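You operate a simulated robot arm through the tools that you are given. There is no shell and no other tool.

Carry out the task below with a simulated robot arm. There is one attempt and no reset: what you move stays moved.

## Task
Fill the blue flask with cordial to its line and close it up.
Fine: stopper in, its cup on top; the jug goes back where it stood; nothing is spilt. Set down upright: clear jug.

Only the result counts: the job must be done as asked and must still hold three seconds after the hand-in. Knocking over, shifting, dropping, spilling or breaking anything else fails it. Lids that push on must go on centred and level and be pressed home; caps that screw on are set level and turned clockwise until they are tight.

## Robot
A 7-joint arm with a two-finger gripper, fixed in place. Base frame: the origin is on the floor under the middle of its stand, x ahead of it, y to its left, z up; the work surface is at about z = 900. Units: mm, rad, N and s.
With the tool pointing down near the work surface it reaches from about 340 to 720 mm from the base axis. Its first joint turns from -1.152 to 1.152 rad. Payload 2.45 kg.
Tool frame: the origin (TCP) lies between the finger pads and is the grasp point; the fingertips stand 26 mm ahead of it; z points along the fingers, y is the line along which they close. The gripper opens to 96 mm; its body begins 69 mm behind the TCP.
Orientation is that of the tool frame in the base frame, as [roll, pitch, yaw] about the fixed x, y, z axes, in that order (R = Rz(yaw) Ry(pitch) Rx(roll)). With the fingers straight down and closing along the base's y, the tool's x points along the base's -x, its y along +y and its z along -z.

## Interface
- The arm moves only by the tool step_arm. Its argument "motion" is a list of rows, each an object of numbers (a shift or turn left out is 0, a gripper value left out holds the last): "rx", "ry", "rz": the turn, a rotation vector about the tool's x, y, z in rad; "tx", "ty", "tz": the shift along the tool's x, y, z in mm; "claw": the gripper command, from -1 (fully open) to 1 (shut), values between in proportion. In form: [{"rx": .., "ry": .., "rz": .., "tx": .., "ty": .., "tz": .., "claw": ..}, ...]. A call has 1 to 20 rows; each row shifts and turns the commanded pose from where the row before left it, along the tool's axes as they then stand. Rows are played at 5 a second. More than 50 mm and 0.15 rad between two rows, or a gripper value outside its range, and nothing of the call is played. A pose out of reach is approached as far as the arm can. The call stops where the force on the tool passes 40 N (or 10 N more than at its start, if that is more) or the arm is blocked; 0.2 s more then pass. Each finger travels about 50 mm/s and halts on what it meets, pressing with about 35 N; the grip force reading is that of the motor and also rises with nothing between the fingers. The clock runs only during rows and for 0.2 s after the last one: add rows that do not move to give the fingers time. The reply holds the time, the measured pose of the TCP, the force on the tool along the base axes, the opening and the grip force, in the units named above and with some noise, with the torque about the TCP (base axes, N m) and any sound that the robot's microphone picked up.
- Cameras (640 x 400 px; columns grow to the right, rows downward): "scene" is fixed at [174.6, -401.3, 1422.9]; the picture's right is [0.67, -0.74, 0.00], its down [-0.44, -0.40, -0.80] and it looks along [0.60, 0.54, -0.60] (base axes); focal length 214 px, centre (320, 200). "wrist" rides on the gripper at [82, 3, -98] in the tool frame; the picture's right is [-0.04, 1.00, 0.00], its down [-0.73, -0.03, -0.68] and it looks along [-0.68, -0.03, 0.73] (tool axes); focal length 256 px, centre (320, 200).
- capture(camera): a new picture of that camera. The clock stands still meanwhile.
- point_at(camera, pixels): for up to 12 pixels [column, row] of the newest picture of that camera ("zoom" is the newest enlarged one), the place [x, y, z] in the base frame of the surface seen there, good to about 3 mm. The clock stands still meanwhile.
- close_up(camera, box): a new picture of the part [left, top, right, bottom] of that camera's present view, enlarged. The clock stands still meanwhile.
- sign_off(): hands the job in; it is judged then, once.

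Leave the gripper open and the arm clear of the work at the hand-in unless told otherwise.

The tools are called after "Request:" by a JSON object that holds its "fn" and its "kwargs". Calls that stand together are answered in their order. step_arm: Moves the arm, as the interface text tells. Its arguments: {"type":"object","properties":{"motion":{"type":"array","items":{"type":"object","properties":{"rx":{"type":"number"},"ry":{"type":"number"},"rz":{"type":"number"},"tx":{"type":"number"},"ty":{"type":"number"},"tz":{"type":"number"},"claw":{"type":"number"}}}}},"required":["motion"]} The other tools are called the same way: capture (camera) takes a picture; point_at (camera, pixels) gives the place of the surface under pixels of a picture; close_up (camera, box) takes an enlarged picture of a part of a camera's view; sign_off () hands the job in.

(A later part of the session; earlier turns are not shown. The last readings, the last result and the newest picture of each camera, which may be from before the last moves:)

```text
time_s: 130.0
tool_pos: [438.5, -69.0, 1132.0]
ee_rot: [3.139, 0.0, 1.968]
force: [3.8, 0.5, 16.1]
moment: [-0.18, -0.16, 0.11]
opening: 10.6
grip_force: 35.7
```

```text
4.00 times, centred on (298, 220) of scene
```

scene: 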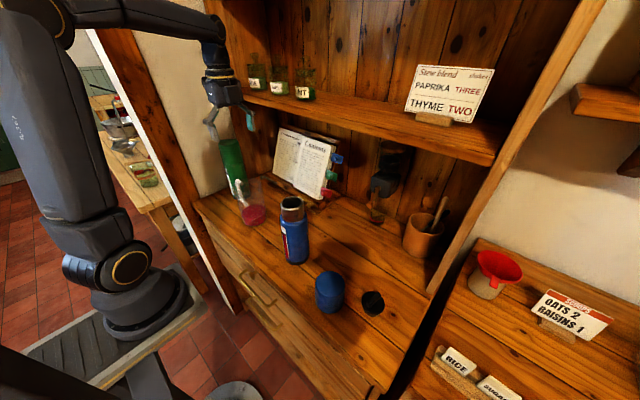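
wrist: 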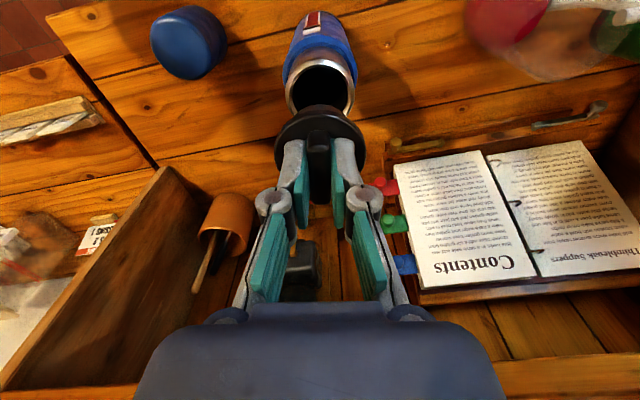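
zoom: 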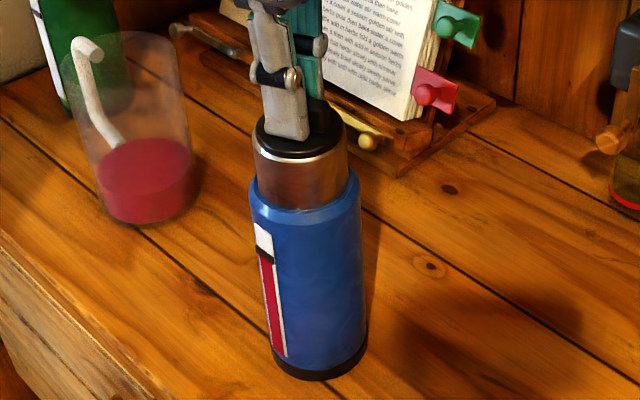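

It turns smoothly with the torque from friction only. I'll go on clockwise past the original closed angle and look for a torque rise.

Request:
{"fn": "step_arm", "kwargs": {"motion": [{"rz": 0.1}, {"rz": 0.1}, {"rz": 0.1}, {"rz": 0.1}]}}

Request:
{"fn": "step_arm", "kwargs": {"motion": [{"rz": 0.1}, {"rz": 0.1}, {"rz": 0.1}, {"rz": 0.1}]}}

Request:
{"fn": "close_up", "kwargs": {"camera": "scene", "box": [270, 170, 325, 270]}}

```text
time_s: 131.0
tool_pos: [440.3, -70.2, 1131.6]
ee_rot: [3.14, -0.003, 1.572]
force: [4.2, -0.6, 21.4]
moment: [-0.26, -0.11, 0.22]
opening: 10.9
grip_force: 34.5
```

```text
time_s: 132.0
tool_pos: [439.6, -69.6, 1131.4]
ee_rot: [-3.141, -0.003, 1.168]
force: [2.4, -0.8, 22.1]
moment: [-0.16, -0.01, 0.21]
opening: 10.6
grip_force: 34.9
```

```text
4.00 times, centred on (298, 220) of scene
```

zoom: 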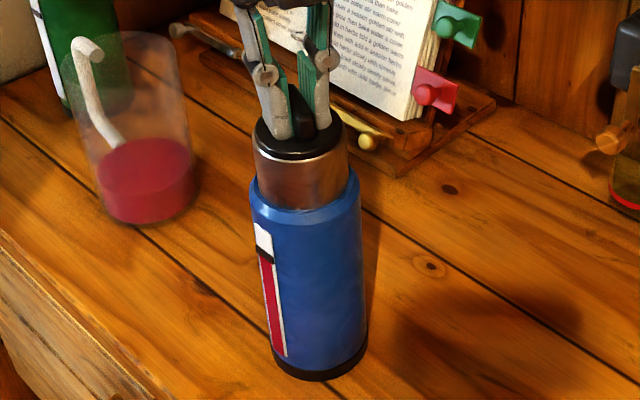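

Torque stays constant at friction level (about 0.2 N·m), so it is a push-in plug with no thread stop. I'll press it home with more force, then compare with the original closed look.

Request:
{"fn": "step_arm", "kwargs": {"motion": [{"tz": 0.7}, {}, {}]}}

Request:
{"fn": "close_up", "kwargs": {"camera": "scene", "box": [270, 185, 320, 270]}}

```text
time_s: 132.8
tool_pos: [439.6, -70.4, 1132.1]
ee_rot: [3.139, -0.001, 1.17]
force: [-0.5, 0.5, 31.7]
moment: [-0.12, 0.1, -0.02]
opening: 11.0
grip_force: 34.5
```

```text
4.71 times, centred on (295, 228) of scene
```

zoom: 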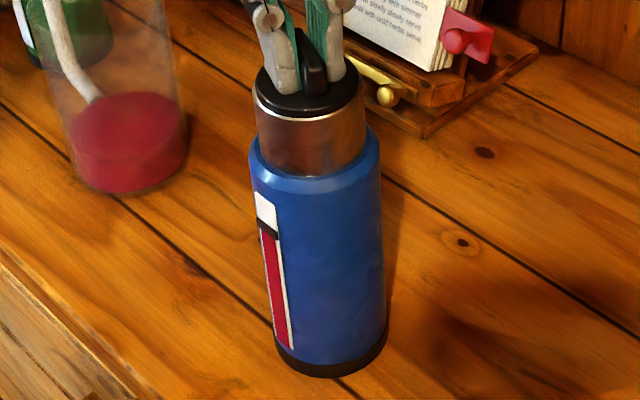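

It looks seated as at the start, level on the rim. I'll relieve the press, open the fingers and rise.

Request:
{"fn": "step_arm", "kwargs": {"motion": [{"tz": -0.8}, {"tz": -0.5}, {"claw": 0.3}, {}, {}, {"tz": -5}, {"tz": -20}, {"tz": -40}, {"tz": -40}, {}]}}

Request:
{"fn": "close_up", "kwargs": {"camera": "scene", "box": [270, 175, 320, 230]}}

Request:
{"fn": "capture", "kwargs": {"camera": "wrist"}}

```text
time_s: 135.0
tool_pos: [437.9, -70.7, 1235.9]
ee_rot: [-3.141, -0.001, 1.17]
force: [0.4, 0.0, -1.0]
moment: [0.01, 0.0, 0.01]
opening: 33.5
grip_force: 0.1
```

```text
7.27 times, centred on (295, 202) of scene
```

zoom: 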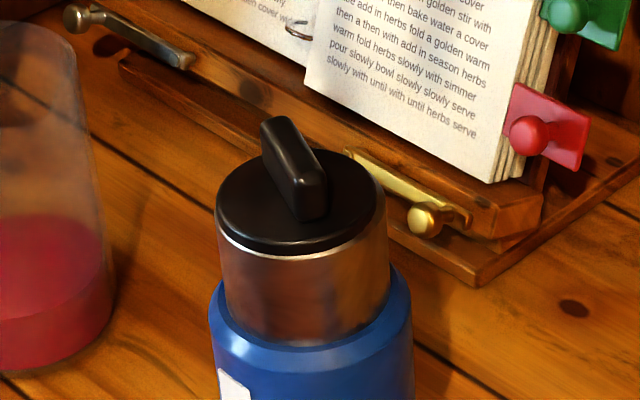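

```text
taken
```

wrist: 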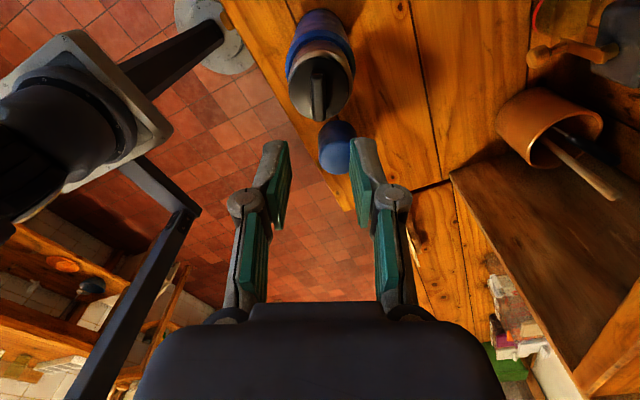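

The stopper sits level on the neck. I'll verify its height and levelness by measuring points on the plate.

Request:
{"fn": "point_at", "kwargs": {"camera": "zoom", "pixels": [[235, 215], [300, 235], [360, 205], [340, 165], [245, 180], [295, 250], [280, 140]]}}

Request:
{"fn": "close_up", "kwargs": {"camera": "wrist", "box": [260, 0, 380, 180]}}

```text
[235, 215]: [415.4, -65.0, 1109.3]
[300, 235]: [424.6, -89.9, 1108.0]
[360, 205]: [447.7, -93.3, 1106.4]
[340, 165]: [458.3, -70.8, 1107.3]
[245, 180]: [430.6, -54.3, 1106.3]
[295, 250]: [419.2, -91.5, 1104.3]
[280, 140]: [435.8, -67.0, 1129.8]
```

```text
2.22 times, centred on (320, 90) of wrist
```

zoom: 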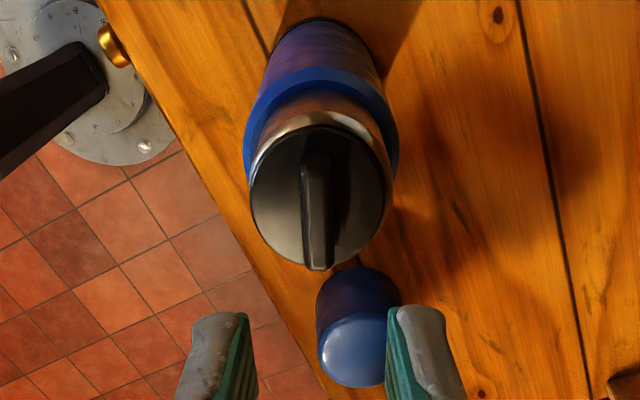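

The plate sits evenly at z≈1107, the same as at the start. Next is the cup. I'll turn the tool back to closing along y, open the fingers, and move above the cup near (400,-231).

Request:
{"fn": "step_arm", "kwargs": {"motion": [{"rz": -0.141, "claw": -1}, {"rz": -0.141}, {"rz": -0.141}, {"rz": -0.141}, {"rz": -0.141}, {"rz": -0.141}, {"rz": -0.141}, {"rz": -0.141}, {"rz": -0.141}, {"rz": -0.141}, {"rz": -0.141}, {"rz": -0.141}, {"rz": -0.141}, {"rz": -0.138}, {"ty": -40, "tx": 9}, {"ty": -40, "tx": 9}, {"ty": -40, "tx": 10}, {"ty": -40, "tx": 10}, {}, {}]}}

Request:
{"fn": "capture", "kwargs": {"camera": "wrist"}}

Request:
{"fn": "close_up", "kwargs": {"camera": "wrist", "box": [250, 0, 390, 140]}}

```text
time_s: 139.2
tool_pos: [403.0, -232.3, 1235.3]
ee_rot: [3.141, -0.001, 3.141]
force: [0.5, 1.0, -0.3]
moment: [0.03, -0.04, 0.0]
opening: 95.8
grip_force: 0.2
```

```text
taken
```

wrist: 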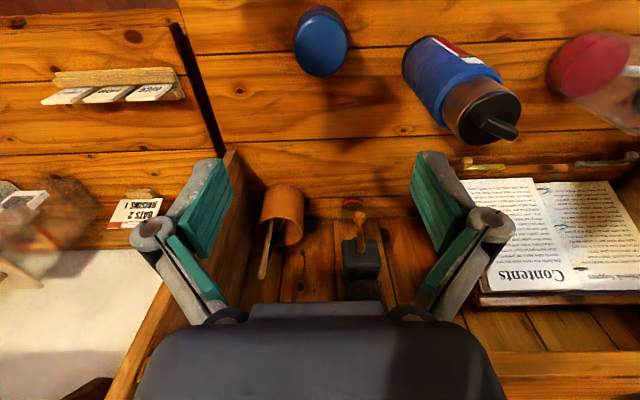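

```text
2.86 times, centred on (320, 70) of wrist
```

zoom: 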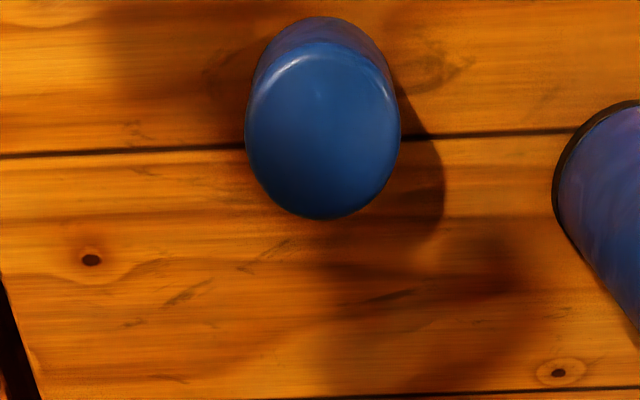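

The cup is at wrist (321,43). I'll measure its outline points.

Request:
{"fn": "point_at", "kwargs": {"camera": "zoom", "pixels": [[323, 130], [250, 130], [397, 130], [323, 75], [323, 205], [323, 40], [270, 60], [370, 60], [323, 215], [255, 165], [392, 165]]}}

Request:
{"fn": "close_up", "kwargs": {"camera": "scene", "box": [305, 260, 360, 320]}}

```text
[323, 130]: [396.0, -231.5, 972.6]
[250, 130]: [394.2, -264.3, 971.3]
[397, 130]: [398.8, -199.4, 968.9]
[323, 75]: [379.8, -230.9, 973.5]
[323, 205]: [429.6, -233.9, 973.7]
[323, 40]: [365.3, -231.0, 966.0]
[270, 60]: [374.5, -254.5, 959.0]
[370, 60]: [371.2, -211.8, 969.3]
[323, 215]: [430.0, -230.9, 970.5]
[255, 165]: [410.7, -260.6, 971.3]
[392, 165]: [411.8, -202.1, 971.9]
```

```text
6.67 times, centred on (332, 290) of scene
```

zoom: 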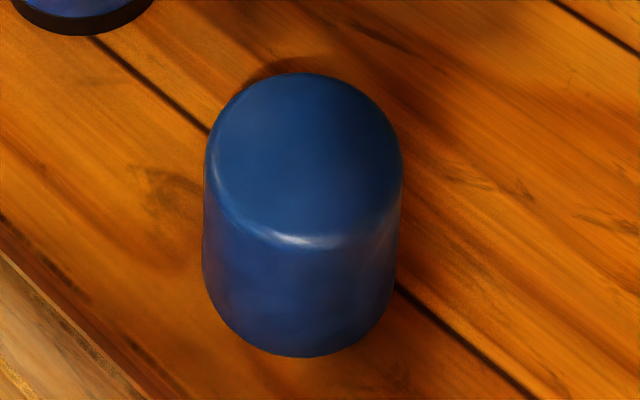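

Cup centre ≈ (398,-231.6), top z≈972, radius about 35. I'll shift over it and lower to just above its top.

Request:
{"fn": "step_arm", "kwargs": {"motion": [{"tx": 4.5, "ty": 0.6}, {"tz": 45}, {"tz": 45}, {"tz": 45}, {"tz": 45}, {"tz": 40}, {}, {}]}}

Request:
{"fn": "capture", "kwargs": {"camera": "wrist"}}

Request:
{"fn": "close_up", "kwargs": {"camera": "scene", "box": [285, 210, 375, 330]}}

```text
time_s: 141.0
tool_pos: [395.9, -229.5, 1015.3]
ee_rot: [3.139, -0.002, 3.141]
force: [0.4, 0.7, -0.2]
moment: [0.0, 0.0, 0.01]
opening: 96.2
grip_force: 0.1
```

```text
taken
```

wrist: 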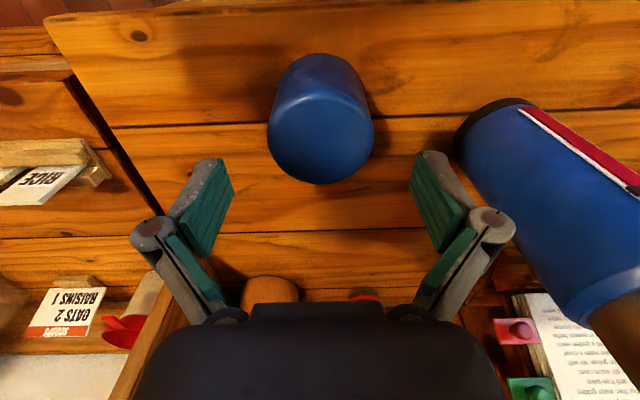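

```text
3.33 times, centred on (330, 270) of scene
```

zoom: 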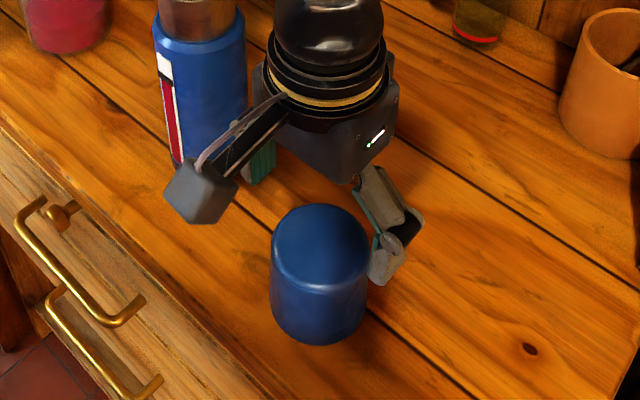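

The cup is centred in the picture (267–374). I'll check its centre along x before lowering.

Request:
{"fn": "point_at", "kwargs": {"camera": "wrist", "pixels": [[320, 105], [320, 178], [320, 140], [271, 135], [370, 135], [320, 65], [280, 90], [362, 90]]}}

Request:
{"fn": "step_arm", "kwargs": {"motion": [{}]}}

Request:
{"fn": "step_arm", "kwargs": {"motion": [{}]}}

```text
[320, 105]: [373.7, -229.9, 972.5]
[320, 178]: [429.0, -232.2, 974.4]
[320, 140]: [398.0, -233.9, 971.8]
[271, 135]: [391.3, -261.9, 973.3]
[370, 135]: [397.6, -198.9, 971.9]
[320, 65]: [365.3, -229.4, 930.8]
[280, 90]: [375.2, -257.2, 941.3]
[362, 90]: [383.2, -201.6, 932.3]
```

```text
time_s: 141.4
tool_pos: [396.8, -230.8, 1017.2]
ee_rot: [3.139, 0.0, -3.141]
force: [-0.7, -0.7, 0.6]
moment: [-0.01, -0.01, -0.01]
opening: 96.1
grip_force: 0.1
```

```text
time_s: 141.8
tool_pos: [396.4, -230.9, 1016.0]
ee_rot: [3.139, 0.001, -3.141]
force: [-0.2, -0.1, 0.3]
moment: [-0.01, -0.05, 0.03]
opening: 96.0
grip_force: 0.0
```

Cup centre ≈ (399.5,-230.6). I'll shift 3 mm in +x and lower so the cup sits between the pads.

Request:
{"fn": "step_arm", "kwargs": {"motion": [{"tx": -3}, {"tz": 25}, {"tz": 25}, {"tz": 21}, {}, {}]}}

Request:
{"fn": "capture", "kwargs": {"camera": "wrist"}}

Request:
{"fn": "close_up", "kwargs": {"camera": "scene", "box": [285, 210, 375, 330]}}

```text
time_s: 143.2
tool_pos: [398.9, -229.2, 944.8]
ee_rot: [3.139, 0.0, 3.141]
force: [-0.6, -0.1, -0.1]
moment: [-0.02, -0.04, 0.01]
opening: 96.1
grip_force: 0.0
```

```text
taken
```

wrist: 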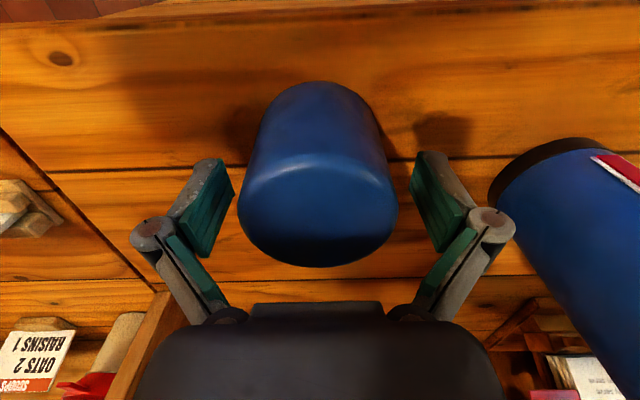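

```text
3.33 times, centred on (330, 270) of scene
```

zoom: 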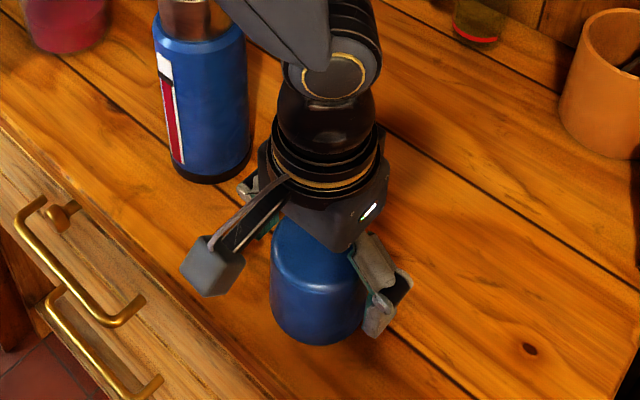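

The cup is between the pads. I'll close on it.

Request:
{"fn": "step_arm", "kwargs": {"motion": [{"claw": 1}, {}, {}, {}, {}]}}

Request:
{"fn": "close_up", "kwargs": {"camera": "scene", "box": [285, 210, 375, 330]}}

Request:
{"fn": "capture", "kwargs": {"camera": "wrist"}}

```text
time_s: 144.4
tool_pos: [398.0, -229.4, 944.6]
ee_rot: [3.139, 0.001, -3.141]
force: [-1.0, 0.3, 7.1]
moment: [-0.05, 0.09, -0.02]
opening: 70.1
grip_force: 35.0
```

```text
3.33 times, centred on (330, 270) of scene
```

zoom: 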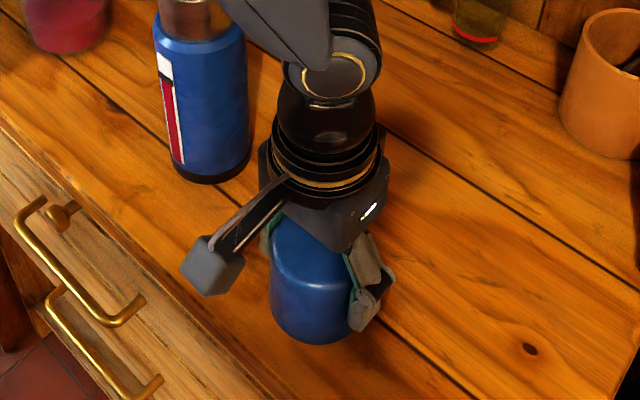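

```text
taken
```

wrist: 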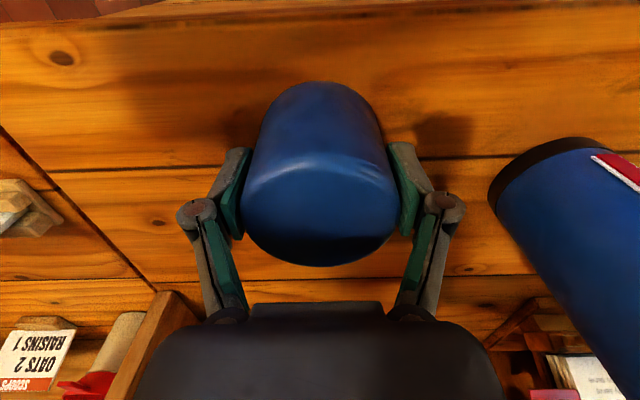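

Gripped at 70 mm. I'll lift it straight up.

Request:
{"fn": "step_arm", "kwargs": {"motion": [{"tz": -3}, {"tz": -12}, {"tz": -40}, {"tz": -45}, {"tz": -45}, {"tz": -45}, {"tz": -45}, {"tz": -25}, {}, {}]}}

Request:
{"fn": "capture", "kwargs": {"camera": "wrist"}}

Request:
{"fn": "point_at", "kwargs": {"camera": "wrist", "pixels": [[320, 175], [320, 255], [320, 210], [247, 205], [393, 205], [320, 120], [320, 95]]}}

Request:
{"fn": "close_up", "kwargs": {"camera": "scene", "box": [280, 90, 380, 220]}}

```text
time_s: 146.6
tool_pos: [399.6, -228.9, 1206.2]
ee_rot: [3.139, -0.001, 3.141]
force: [-0.4, -0.1, -0.8]
moment: [0.01, -0.02, 0.01]
opening: 70.3
grip_force: 35.2
```

```text
taken
```

wrist: 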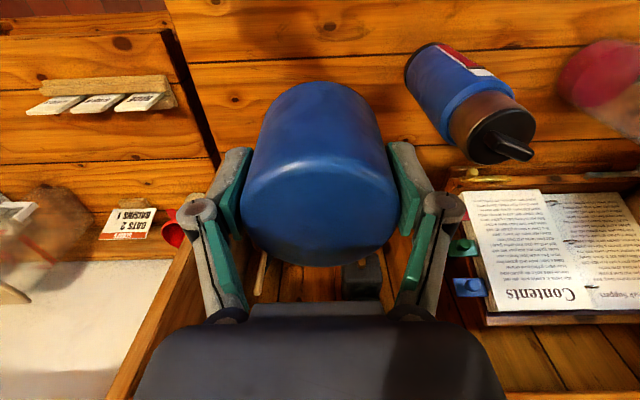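

```text
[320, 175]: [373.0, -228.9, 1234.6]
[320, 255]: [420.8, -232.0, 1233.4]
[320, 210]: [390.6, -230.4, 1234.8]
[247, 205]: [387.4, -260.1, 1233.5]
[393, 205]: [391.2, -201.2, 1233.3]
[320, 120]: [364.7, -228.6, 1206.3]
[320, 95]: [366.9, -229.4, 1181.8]
```

```text
3.08 times, centred on (330, 155) of scene
```

zoom: 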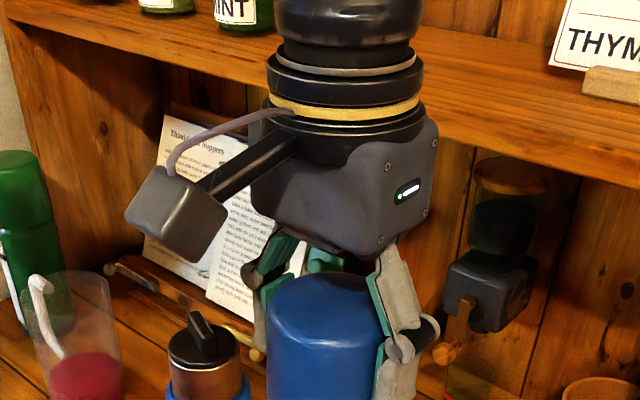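

The cup hangs level (top z≈1234), its centre about 1 mm ahead of the TCP in x. I'll move it over the flask at height, with the cup bottom at about 1161, above the bar.

Request:
{"fn": "step_arm", "kwargs": {"motion": [{"tx": -10, "ty": 39.5}, {"tx": -10, "ty": 39.5}, {"tx": -10, "ty": 39.5}, {"tx": -10, "ty": 39.5}, {}, {}, {}]}}

Request:
{"fn": "step_arm", "kwargs": {"motion": [{}]}}

Request:
{"fn": "step_arm", "kwargs": {"motion": [{}]}}

Request:
{"fn": "step_arm", "kwargs": {"motion": [{}]}}

Request:
{"fn": "capture", "kwargs": {"camera": "wrist"}}

Request:
{"fn": "close_up", "kwargs": {"camera": "scene", "box": [260, 150, 330, 230]}}

```text
time_s: 148.2
tool_pos: [439.1, -71.0, 1207.0]
ee_rot: [3.14, 0.0, 3.141]
force: [0.2, -0.5, -0.4]
moment: [-0.02, -0.03, -0.01]
opening: 70.1
grip_force: 35.0
```

```text
time_s: 148.6
tool_pos: [439.3, -71.5, 1207.0]
ee_rot: [3.14, 0.0, 3.14]
force: [0.3, 0.6, -0.9]
moment: [-0.05, -0.02, 0.02]
opening: 70.1
grip_force: 35.4
```

```text
time_s: 149.0
tool_pos: [440.2, -70.6, 1206.2]
ee_rot: [3.14, 0.001, 3.14]
force: [-0.5, 0.1, -0.5]
moment: [-0.02, 0.01, -0.01]
opening: 70.0
grip_force: 34.6
```

```text
time_s: 149.4
tool_pos: [439.1, -70.9, 1206.7]
ee_rot: [3.14, 0.001, -3.14]
force: [-0.1, 0.0, -0.1]
moment: [-0.01, 0.04, 0.02]
opening: 70.1
grip_force: 35.5
```

```text
taken
```

wrist: 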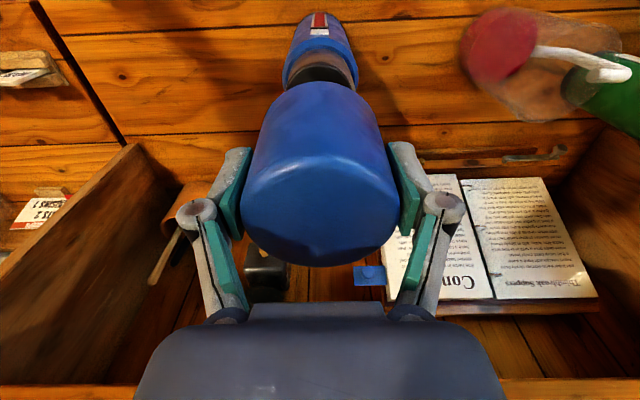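

```text
5.00 times, centred on (295, 190) of scene
```

zoom: 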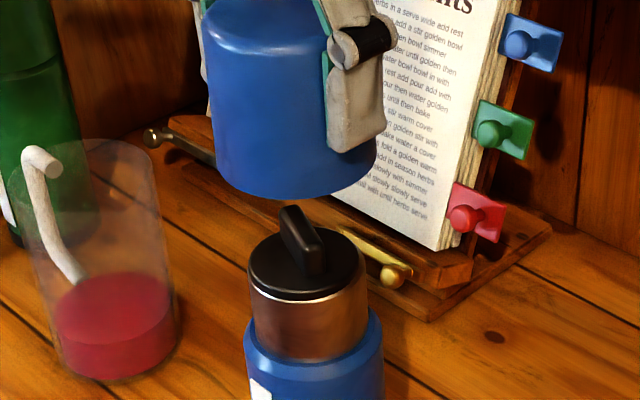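

Average TCP (439.4,-71.0). I'll zoom in to check the cup's lower rim against the flask more carefully.

Request:
{"fn": "close_up", "kwargs": {"camera": "scene", "box": [268, 165, 318, 235]}}

Request:
{"fn": "close_up", "kwargs": {"camera": "wrist", "box": [260, 0, 380, 110]}}

```text
5.71 times, centred on (293, 200) of scene
```

zoom: 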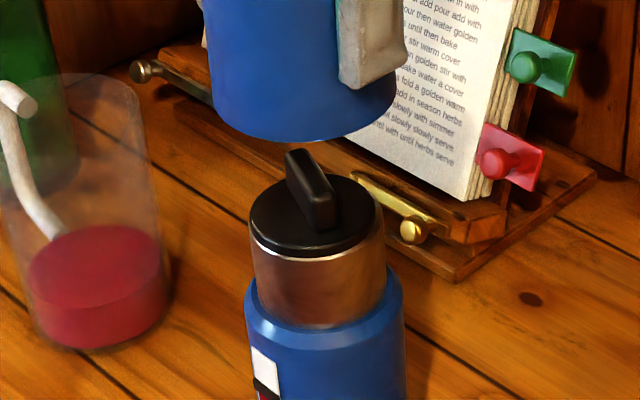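

```text
3.64 times, centred on (320, 55) of wrist
```

zoom: 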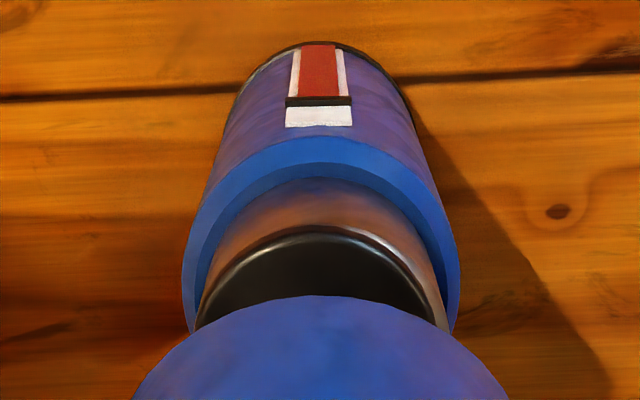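

Cup, neck and body line up within about 0.4 mm in both views. I'll lower in stages, watching the force as it passes over the bar and plate.

Request:
{"fn": "step_arm", "kwargs": {"motion": [{"tz": 12}, {"tz": 12}, {"tz": 8}, {"tz": 6}, {}]}}

Request:
{"fn": "step_arm", "kwargs": {"motion": [{"tz": 5}, {"tz": 5}, {}]}}

Request:
{"fn": "close_up", "kwargs": {"camera": "scene", "box": [268, 165, 318, 235]}}

```text
time_s: 150.6
tool_pos: [439.9, -71.3, 1168.1]
ee_rot: [3.14, 0.001, -3.14]
force: [0.1, -0.3, -1.5]
moment: [-0.01, 0.0, -0.03]
opening: 70.0
grip_force: 35.6
```

```text
time_s: 151.4
tool_pos: [440.3, -71.8, 1158.6]
ee_rot: [3.139, -0.001, 3.141]
force: [0.1, 0.6, -0.6]
moment: [-0.01, 0.01, 0.0]
opening: 70.4
grip_force: 35.3
```

```text
5.71 times, centred on (293, 200) of scene
```

zoom: 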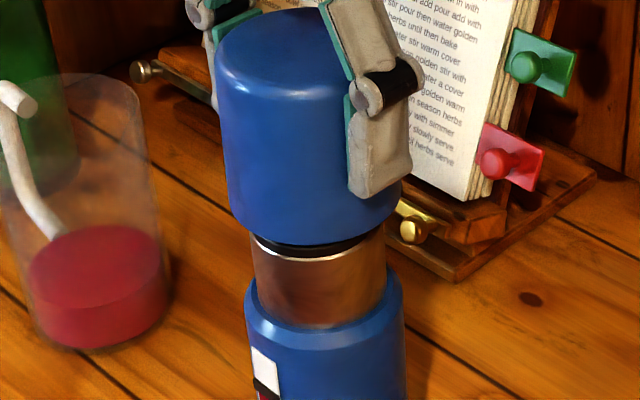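

The bar is inside the cup with no contact. I'll continue down over the plate and neck.

Request:
{"fn": "step_arm", "kwargs": {"motion": [{"tz": 4}, {"tz": 4}, {"tz": 4}, {}]}}

Request:
{"fn": "step_arm", "kwargs": {"motion": [{"tz": 5}, {"tz": 5}, {"tz": 5}, {}]}}

Request:
{"fn": "close_up", "kwargs": {"camera": "scene", "box": [268, 165, 318, 235]}}

```text
time_s: 152.4
tool_pos: [440.9, -72.8, 1145.4]
ee_rot: [3.14, 0.0, 3.141]
force: [-0.3, 0.5, -1.0]
moment: [-0.01, -0.03, 0.03]
opening: 70.2
grip_force: 34.9
```

```text
time_s: 153.4
tool_pos: [439.4, -71.8, 1132.1]
ee_rot: [3.141, 0.001, -3.14]
force: [0.2, -0.6, -0.7]
moment: [-0.03, -0.01, -0.03]
opening: 70.5
grip_force: 35.3
```

```text
5.71 times, centred on (293, 200) of scene
```

zoom: 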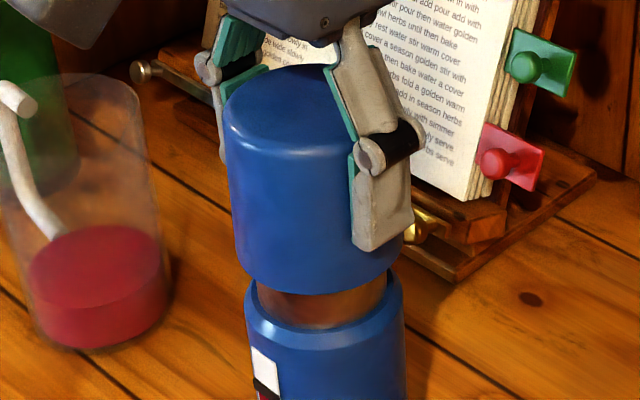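

It slides over the neck freely. About 28 mm remain to the shoulder.

Request:
{"fn": "step_arm", "kwargs": {"motion": [{"tz": 5}, {"tz": 5}, {"tz": 5}, {"tz": 4}, {}]}}

Request:
{"fn": "step_arm", "kwargs": {"motion": [{"tz": 2}, {"tz": 2}, {}]}}

Request:
{"fn": "close_up", "kwargs": {"camera": "scene", "box": [268, 165, 318, 235]}}

```text
time_s: 154.6
tool_pos: [440.0, -69.3, 1112.4]
ee_rot: [3.141, 0.001, 3.142]
force: [0.0, -0.1, -1.0]
moment: [0.0, 0.01, 0.01]
opening: 70.1
grip_force: 34.6
```

```text
time_s: 155.4
tool_pos: [437.6, -70.7, 1109.3]
ee_rot: [3.14, 0.0, 3.141]
force: [0.5, -0.4, -0.7]
moment: [0.04, 0.01, 0.0]
opening: 70.1
grip_force: 34.7
```

```text
5.71 times, centred on (293, 200) of scene
```

zoom: 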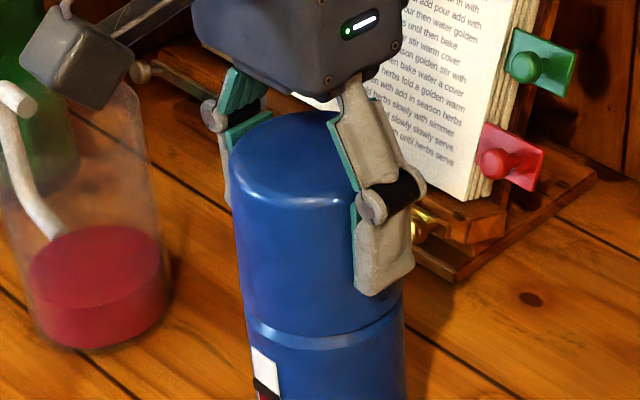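

Nearly seated. I'll go in 1 mm steps until it presses home.

Request:
{"fn": "step_arm", "kwargs": {"motion": [{"tz": 1.5}, {"tz": 1.5}, {}]}}

Request:
{"fn": "step_arm", "kwargs": {"motion": [{"tz": 1}, {"tz": 1}, {}]}}

Request:
{"fn": "step_arm", "kwargs": {"motion": [{"tz": 1}, {}]}}

Request:
{"fn": "close_up", "kwargs": {"camera": "scene", "box": [268, 165, 318, 235]}}

```text
time_s: 156.2
tool_pos: [439.9, -72.1, 1104.1]
ee_rot: [3.14, 0.0, 3.141]
force: [-2.6, 1.3, 12.4]
moment: [-0.07, 0.32, -0.02]
opening: 70.2
grip_force: 35.1
```

```text
time_s: 157.0
tool_pos: [440.6, -72.0, 1104.1]
ee_rot: [3.14, 0.002, -3.141]
force: [-0.7, -2.0, 25.8]
moment: [-0.06, -0.14, -0.02]
opening: 70.6
grip_force: 35.7
```

```text
time_s: 157.6
tool_pos: [440.1, -71.7, 1101.8]
ee_rot: [3.141, 0.004, 3.139]
force: [0.8, -1.0, 25.0]
moment: [-0.07, -0.15, 0.02]
opening: 70.7
grip_force: 35.2
```

```text
5.71 times, centred on (293, 200) of scene
```

zoom: 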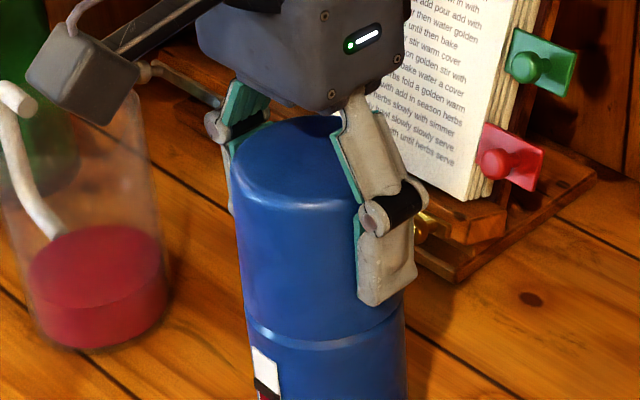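

The cup pressed at 25 N and the joint looks closed. I'll zoom on the seam.

Request:
{"fn": "close_up", "kwargs": {"camera": "scene", "box": [278, 205, 312, 235]}}

Request:
{"fn": "capture", "kwargs": {"camera": "wrist"}}

```text
13.33 times, centred on (295, 220) of scene
```

zoom: 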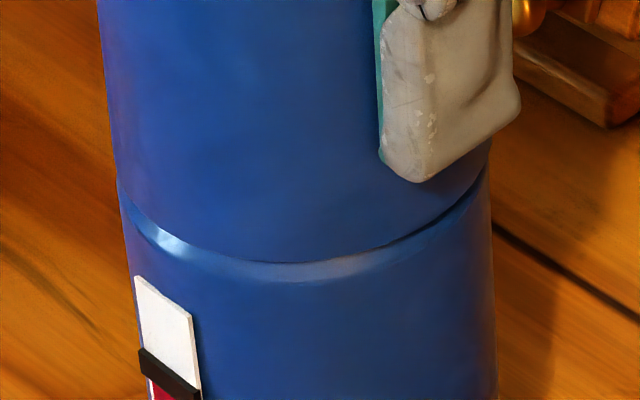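

```text
taken
```

wrist: 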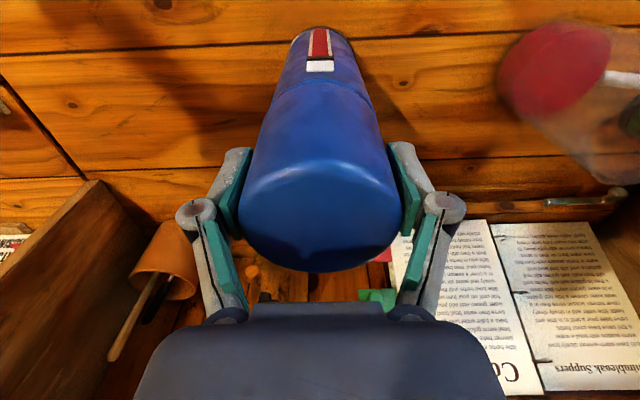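

The cup sits evenly on the shoulder. In case it threads, I'll ease the press and try a small clockwise turn, watching the torque and the flask's strip.

Request:
{"fn": "step_arm", "kwargs": {"motion": [{"tz": -1}, {}]}}

Request:
{"fn": "step_arm", "kwargs": {"motion": [{"rz": 0.06}, {"rz": 0.06}, {"rz": 0.06}]}}

Request:
{"fn": "close_up", "kwargs": {"camera": "scene", "box": [278, 205, 312, 235]}}

Request:
{"fn": "close_up", "kwargs": {"camera": "scene", "box": [275, 215, 310, 270]}}

```text
time_s: 158.2
tool_pos: [438.9, -70.9, 1101.6]
ee_rot: [3.14, -0.002, 3.14]
force: [1.4, -1.7, 8.6]
moment: [-0.16, -0.35, -0.06]
opening: 70.4
grip_force: 34.9
```

```text
time_s: 159.0
tool_pos: [439.1, -71.5, 1102.2]
ee_rot: [3.14, -0.001, 2.96]
force: [0.7, -0.4, -0.4]
moment: [-0.02, -0.01, 0.0]
opening: 70.8
grip_force: 34.7
```

```text
13.33 times, centred on (295, 220) of scene
```

zoom: 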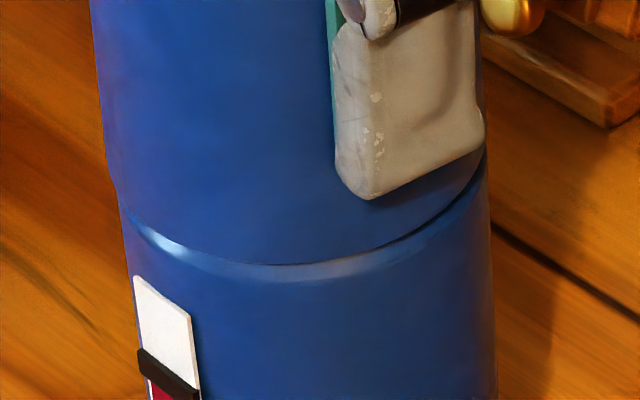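

```text
7.27 times, centred on (292, 242) of scene
```

zoom: 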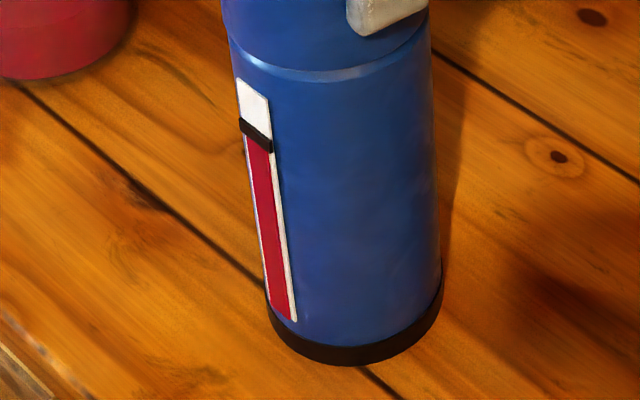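

After the small turn the force vanished, with no thread bite felt and the flask still. I'll check the cup's centring from both cameras before pressing again.

Request:
{"fn": "capture", "kwargs": {"camera": "wrist"}}

Request:
{"fn": "close_up", "kwargs": {"camera": "wrist", "box": [250, 10, 390, 150]}}

Request:
{"fn": "close_up", "kwargs": {"camera": "scene", "box": [268, 180, 318, 270]}}

```text
taken
```

wrist: 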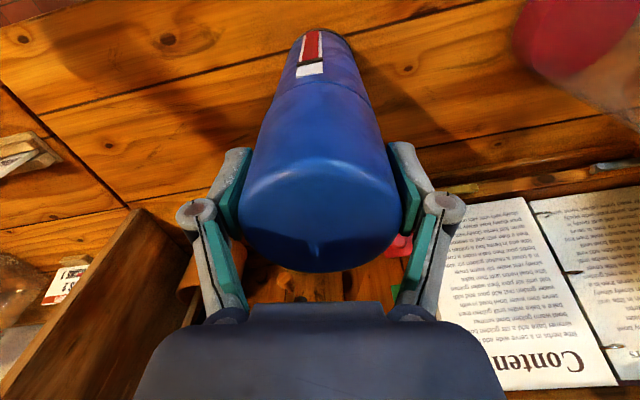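

```text
2.86 times, centred on (320, 80) of wrist
```

zoom: 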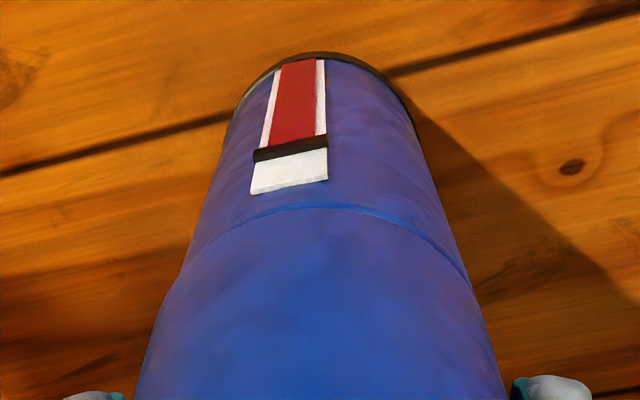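

```text
4.44 times, centred on (293, 225) of scene
```

zoom: 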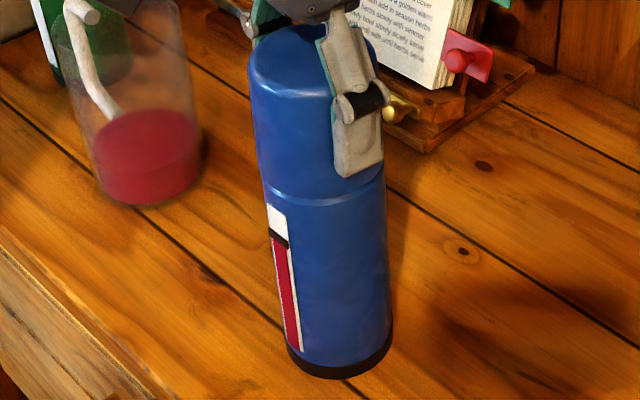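

I'll zoom in on each side of the seam from the wrist camera.

Request:
{"fn": "close_up", "kwargs": {"camera": "wrist", "box": [265, 75, 325, 125]}}

Request:
{"fn": "close_up", "kwargs": {"camera": "wrist", "box": [325, 75, 385, 125]}}

Request:
{"fn": "close_up", "kwargs": {"camera": "scene", "box": [276, 205, 296, 225]}}

Request:
{"fn": "close_up", "kwargs": {"camera": "scene", "box": [296, 205, 316, 225]}}

```text
8.00 times, centred on (295, 100) of wrist
```

zoom: 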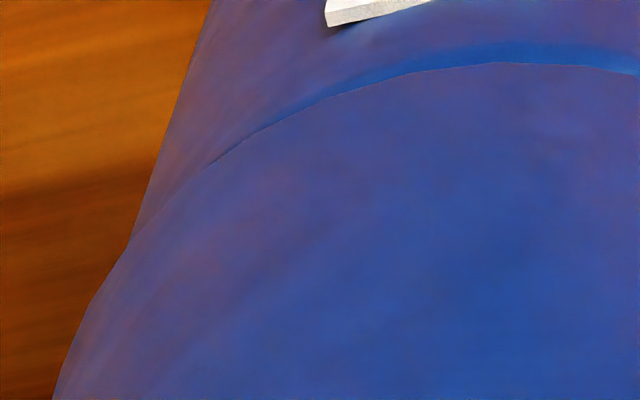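

```text
8.00 times, centred on (355, 100) of wrist
```

zoom: 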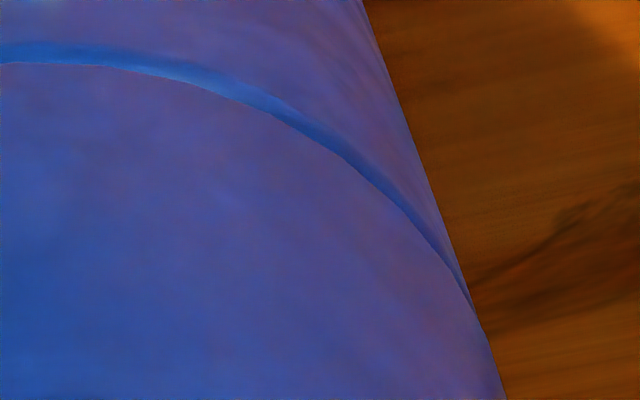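

```text
16.00 times, centred on (286, 215) of scene
```

zoom: 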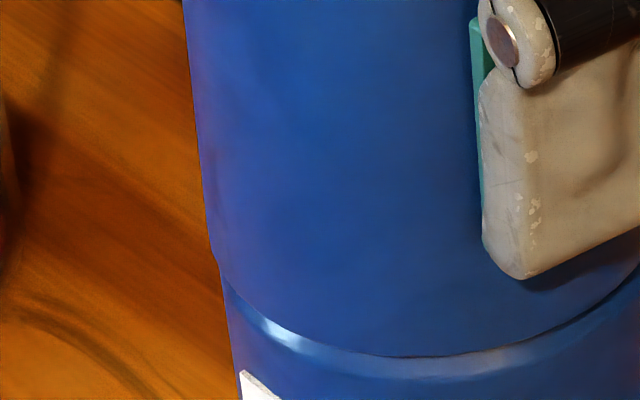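

```text
16.00 times, centred on (306, 215) of scene
```

zoom: 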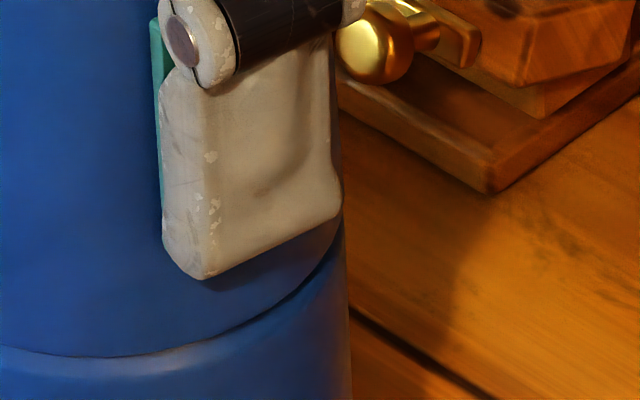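

The bevel shows unevenly: the cup sits about 2 mm toward -x and 0.7 mm toward -y of the flask axis. I'll raise it 1.5 mm, shift it back to centre and re-check.

Request:
{"fn": "step_arm", "kwargs": {"motion": [{"tz": -1.5}, {"tx": -1, "ty": 0.5}, {"tx": -1, "ty": 0.6}, {}, {}]}}

Request:
{"fn": "close_up", "kwargs": {"camera": "wrist", "box": [265, 75, 325, 125]}}

Request:
{"fn": "close_up", "kwargs": {"camera": "wrist", "box": [325, 75, 385, 125]}}

Request:
{"fn": "close_up", "kwargs": {"camera": "scene", "box": [276, 205, 296, 225]}}

Request:
{"fn": "close_up", "kwargs": {"camera": "scene", "box": [296, 205, 316, 225]}}

```text
time_s: 160.2
tool_pos: [441.5, -69.3, 1103.9]
ee_rot: [3.14, 0.0, 2.962]
force: [-0.2, 0.4, -0.2]
moment: [-0.02, 0.03, -0.01]
opening: 70.4
grip_force: 35.2
```

```text
8.00 times, centred on (295, 100) of wrist
```

zoom: 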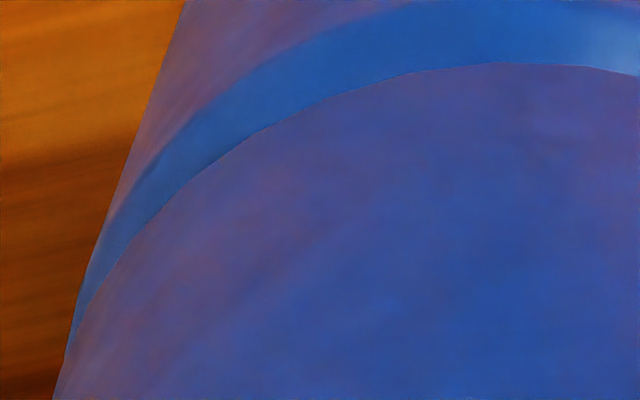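

```text
8.00 times, centred on (355, 100) of wrist
```

zoom: 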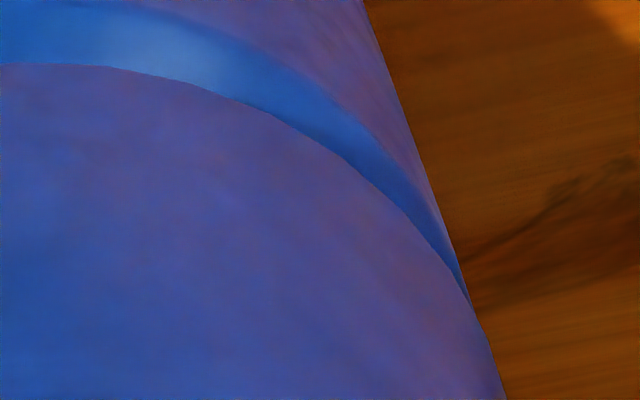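

```text
16.00 times, centred on (286, 215) of scene
```

zoom: 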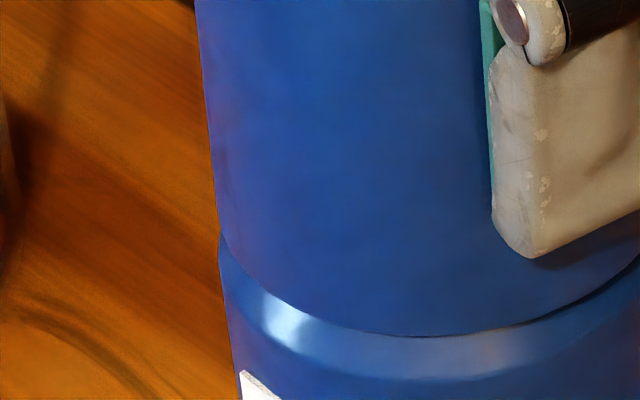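

```text
16.00 times, centred on (306, 215) of scene
```

zoom: 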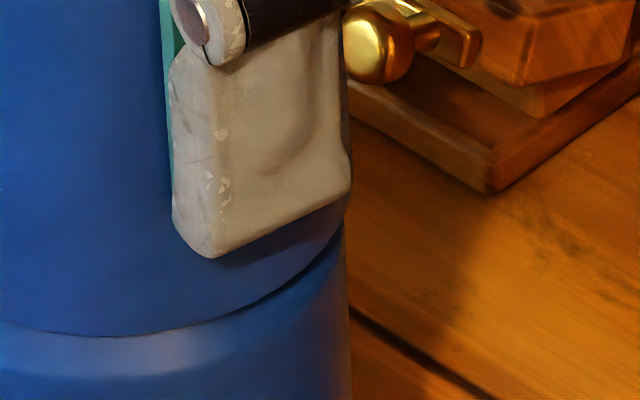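

The bevel ring is now even on both sides, so the cup is coaxial. I'll press straight down in small steps.

Request:
{"fn": "step_arm", "kwargs": {"motion": [{"tz": 1}, {"tz": 1}, {}]}}

Request:
{"fn": "step_arm", "kwargs": {"motion": [{"tz": 1}, {}]}}

Request:
{"fn": "close_up", "kwargs": {"camera": "scene", "box": [278, 205, 312, 235]}}

```text
time_s: 161.0
tool_pos: [442.0, -69.8, 1102.1]
ee_rot: [3.139, -0.001, 2.962]
force: [0.7, 0.2, -0.5]
moment: [0.01, 0.0, 0.01]
opening: 70.1
grip_force: 35.4
```

```text
time_s: 161.6
tool_pos: [441.2, -70.6, 1101.4]
ee_rot: [3.138, 0.001, 2.963]
force: [-3.0, 1.2, 16.5]
moment: [0.07, 0.44, -0.01]
opening: 70.6
grip_force: 35.1
```

```text
13.33 times, centred on (295, 220) of scene
```

zoom: 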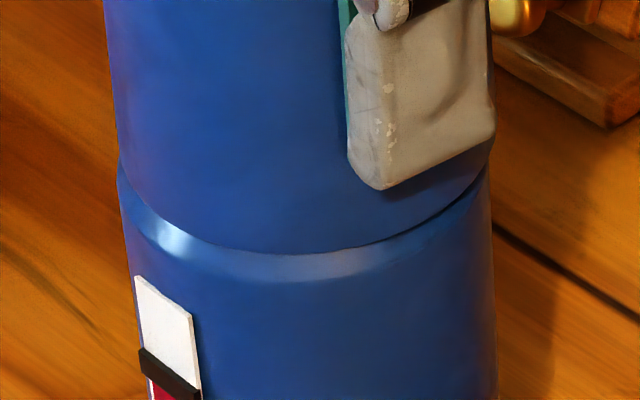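

Contact at 16.5 N. For reference, I'll look at how the green flask's cup sits on its shoulder.

Request:
{"fn": "close_up", "kwargs": {"camera": "scene", "box": [217, 150, 251, 190]}}

Request:
{"fn": "close_up", "kwargs": {"camera": "scene", "box": [268, 180, 318, 270]}}

```text
10.00 times, centred on (234, 170) of scene
```

zoom: 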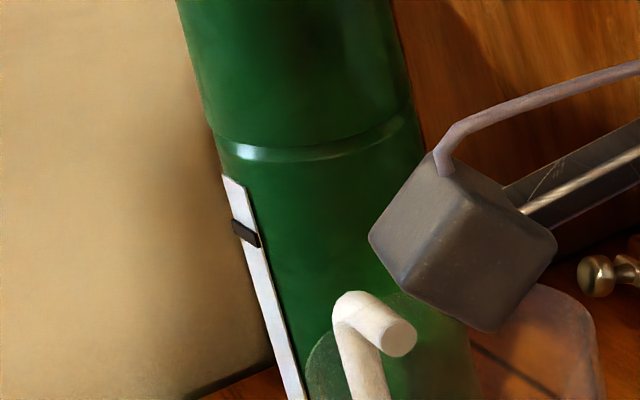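

```text
4.44 times, centred on (293, 225) of scene
```

zoom: 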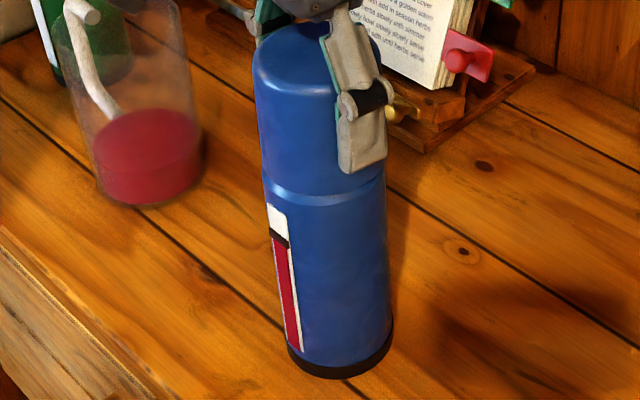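

The bevel width matches the green flask's seated cup. I'll press a little more and do a modest clockwise turn under pressure to see whether anything tightens.

Request:
{"fn": "step_arm", "kwargs": {"motion": [{"tz": 0.6}, {}, {"rz": 0.08}, {"rz": 0.08}]}}

Request:
{"fn": "step_arm", "kwargs": {"motion": [{"rz": 0.08}, {"rz": 0.08}, {"rz": 0.08}]}}

Request:
{"fn": "close_up", "kwargs": {"camera": "scene", "box": [278, 205, 312, 235]}}

Request:
{"fn": "close_up", "kwargs": {"camera": "scene", "box": [275, 215, 310, 270]}}

```text
time_s: 162.6
tool_pos: [442.6, -71.1, 1101.8]
ee_rot: [3.139, 0.001, 2.8]
force: [1.7, 2.9, 10.7]
moment: [-0.02, -0.47, 0.11]
opening: 70.8
grip_force: 35.3
```

```text
time_s: 163.4
tool_pos: [442.0, -70.5, 1100.3]
ee_rot: [3.139, -0.001, 2.56]
force: [0.2, 2.5, 11.5]
moment: [0.04, -0.25, 0.13]
opening: 70.5
grip_force: 35.0
```

```text
13.33 times, centred on (295, 220) of scene
```

zoom: 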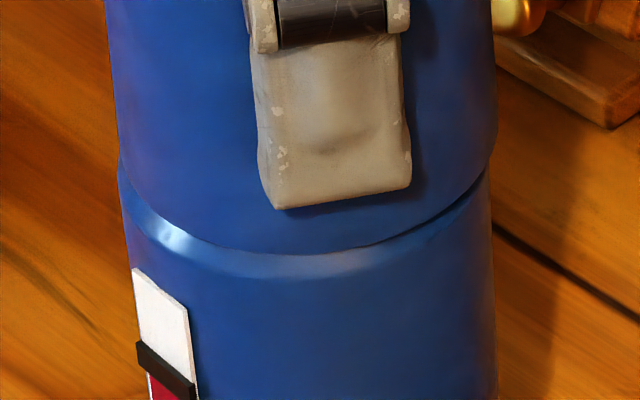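

```text
7.27 times, centred on (292, 242) of scene
```

zoom: 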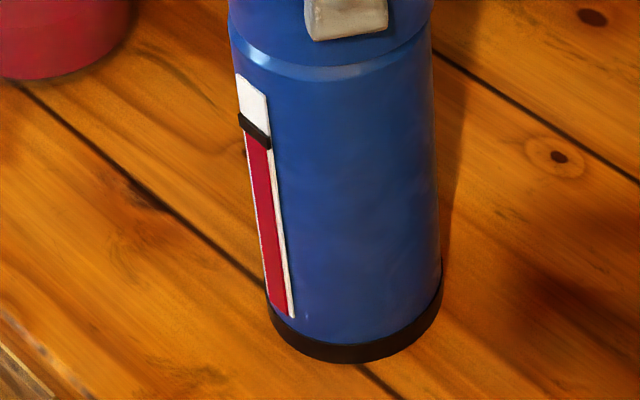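

The flask itself began to turn very slightly with the cup (about 2°), so there is no thread to tighten and I'll stop twisting. I'll press straight down firmly once.

Request:
{"fn": "step_arm", "kwargs": {"motion": [{"tz": 0.6}, {}]}}

Request:
{"fn": "step_arm", "kwargs": {"motion": [{"tz": 0.6}, {}]}}

Request:
{"fn": "close_up", "kwargs": {"camera": "scene", "box": [278, 205, 312, 235]}}

```text
time_s: 164.0
tool_pos: [442.5, -71.3, 1100.3]
ee_rot: [3.138, 0.004, 2.561]
force: [2.5, 3.0, 20.9]
moment: [-0.03, 0.06, -0.12]
opening: 70.5
grip_force: 34.7
```

```text
time_s: 164.6
tool_pos: [441.1, -70.2, 1100.3]
ee_rot: [3.137, 0.003, 2.561]
force: [4.7, 1.1, 24.8]
moment: [-0.03, -0.22, -0.02]
opening: 70.4
grip_force: 35.5
```

```text
13.33 times, centred on (295, 220) of scene
```

zoom: 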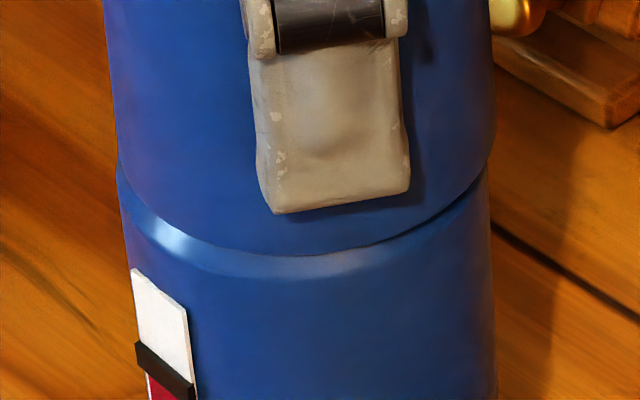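

It's pressed to about 25 N, where the pads begin to slip on the cup. I'll relieve, open the fingers, rise and inspect.

Request:
{"fn": "step_arm", "kwargs": {"motion": [{"tz": -0.8}, {}, {"claw": 0.2}, {"claw": -0.2}, {"claw": -0.6}, {"claw": -1}, {}, {}]}}

Request:
{"fn": "step_arm", "kwargs": {"motion": [{"tz": -5}, {"tz": -15}, {"tz": -25}, {"tz": -40}, {"tz": -40}, {}]}}

Request:
{"fn": "close_up", "kwargs": {"camera": "scene", "box": [265, 175, 325, 275]}}

Request:
{"fn": "close_up", "kwargs": {"camera": "scene", "box": [278, 205, 312, 235]}}

Request:
{"fn": "capture", "kwargs": {"camera": "wrist"}}

```text
time_s: 166.4
tool_pos: [442.2, -70.0, 1100.8]
ee_rot: [3.141, -0.001, 2.562]
force: [-1.2, 0.8, -0.1]
moment: [0.01, 0.02, -0.03]
opening: 96.0
grip_force: 0.0
```

```text
time_s: 167.8
tool_pos: [439.8, -70.3, 1225.5]
ee_rot: [3.14, -0.001, 2.563]
force: [-0.5, -0.1, 0.9]
moment: [-0.02, 0.01, 0.01]
opening: 96.1
grip_force: 0.0
```

```text
4.00 times, centred on (295, 225) of scene
```

zoom: 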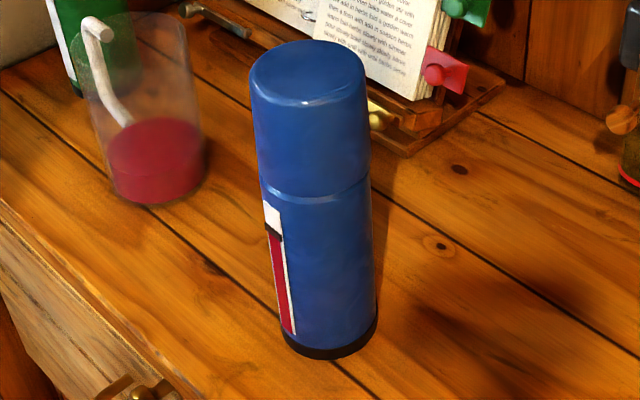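

```text
13.33 times, centred on (295, 220) of scene
```

zoom: 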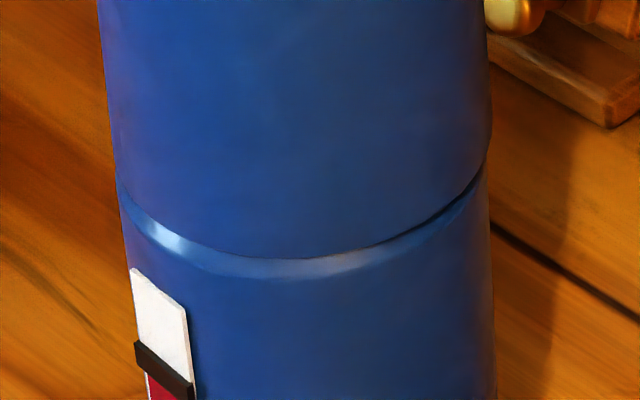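

```text
taken
```

wrist: 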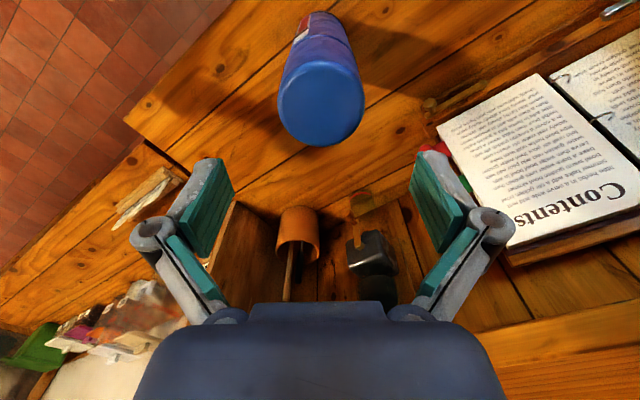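

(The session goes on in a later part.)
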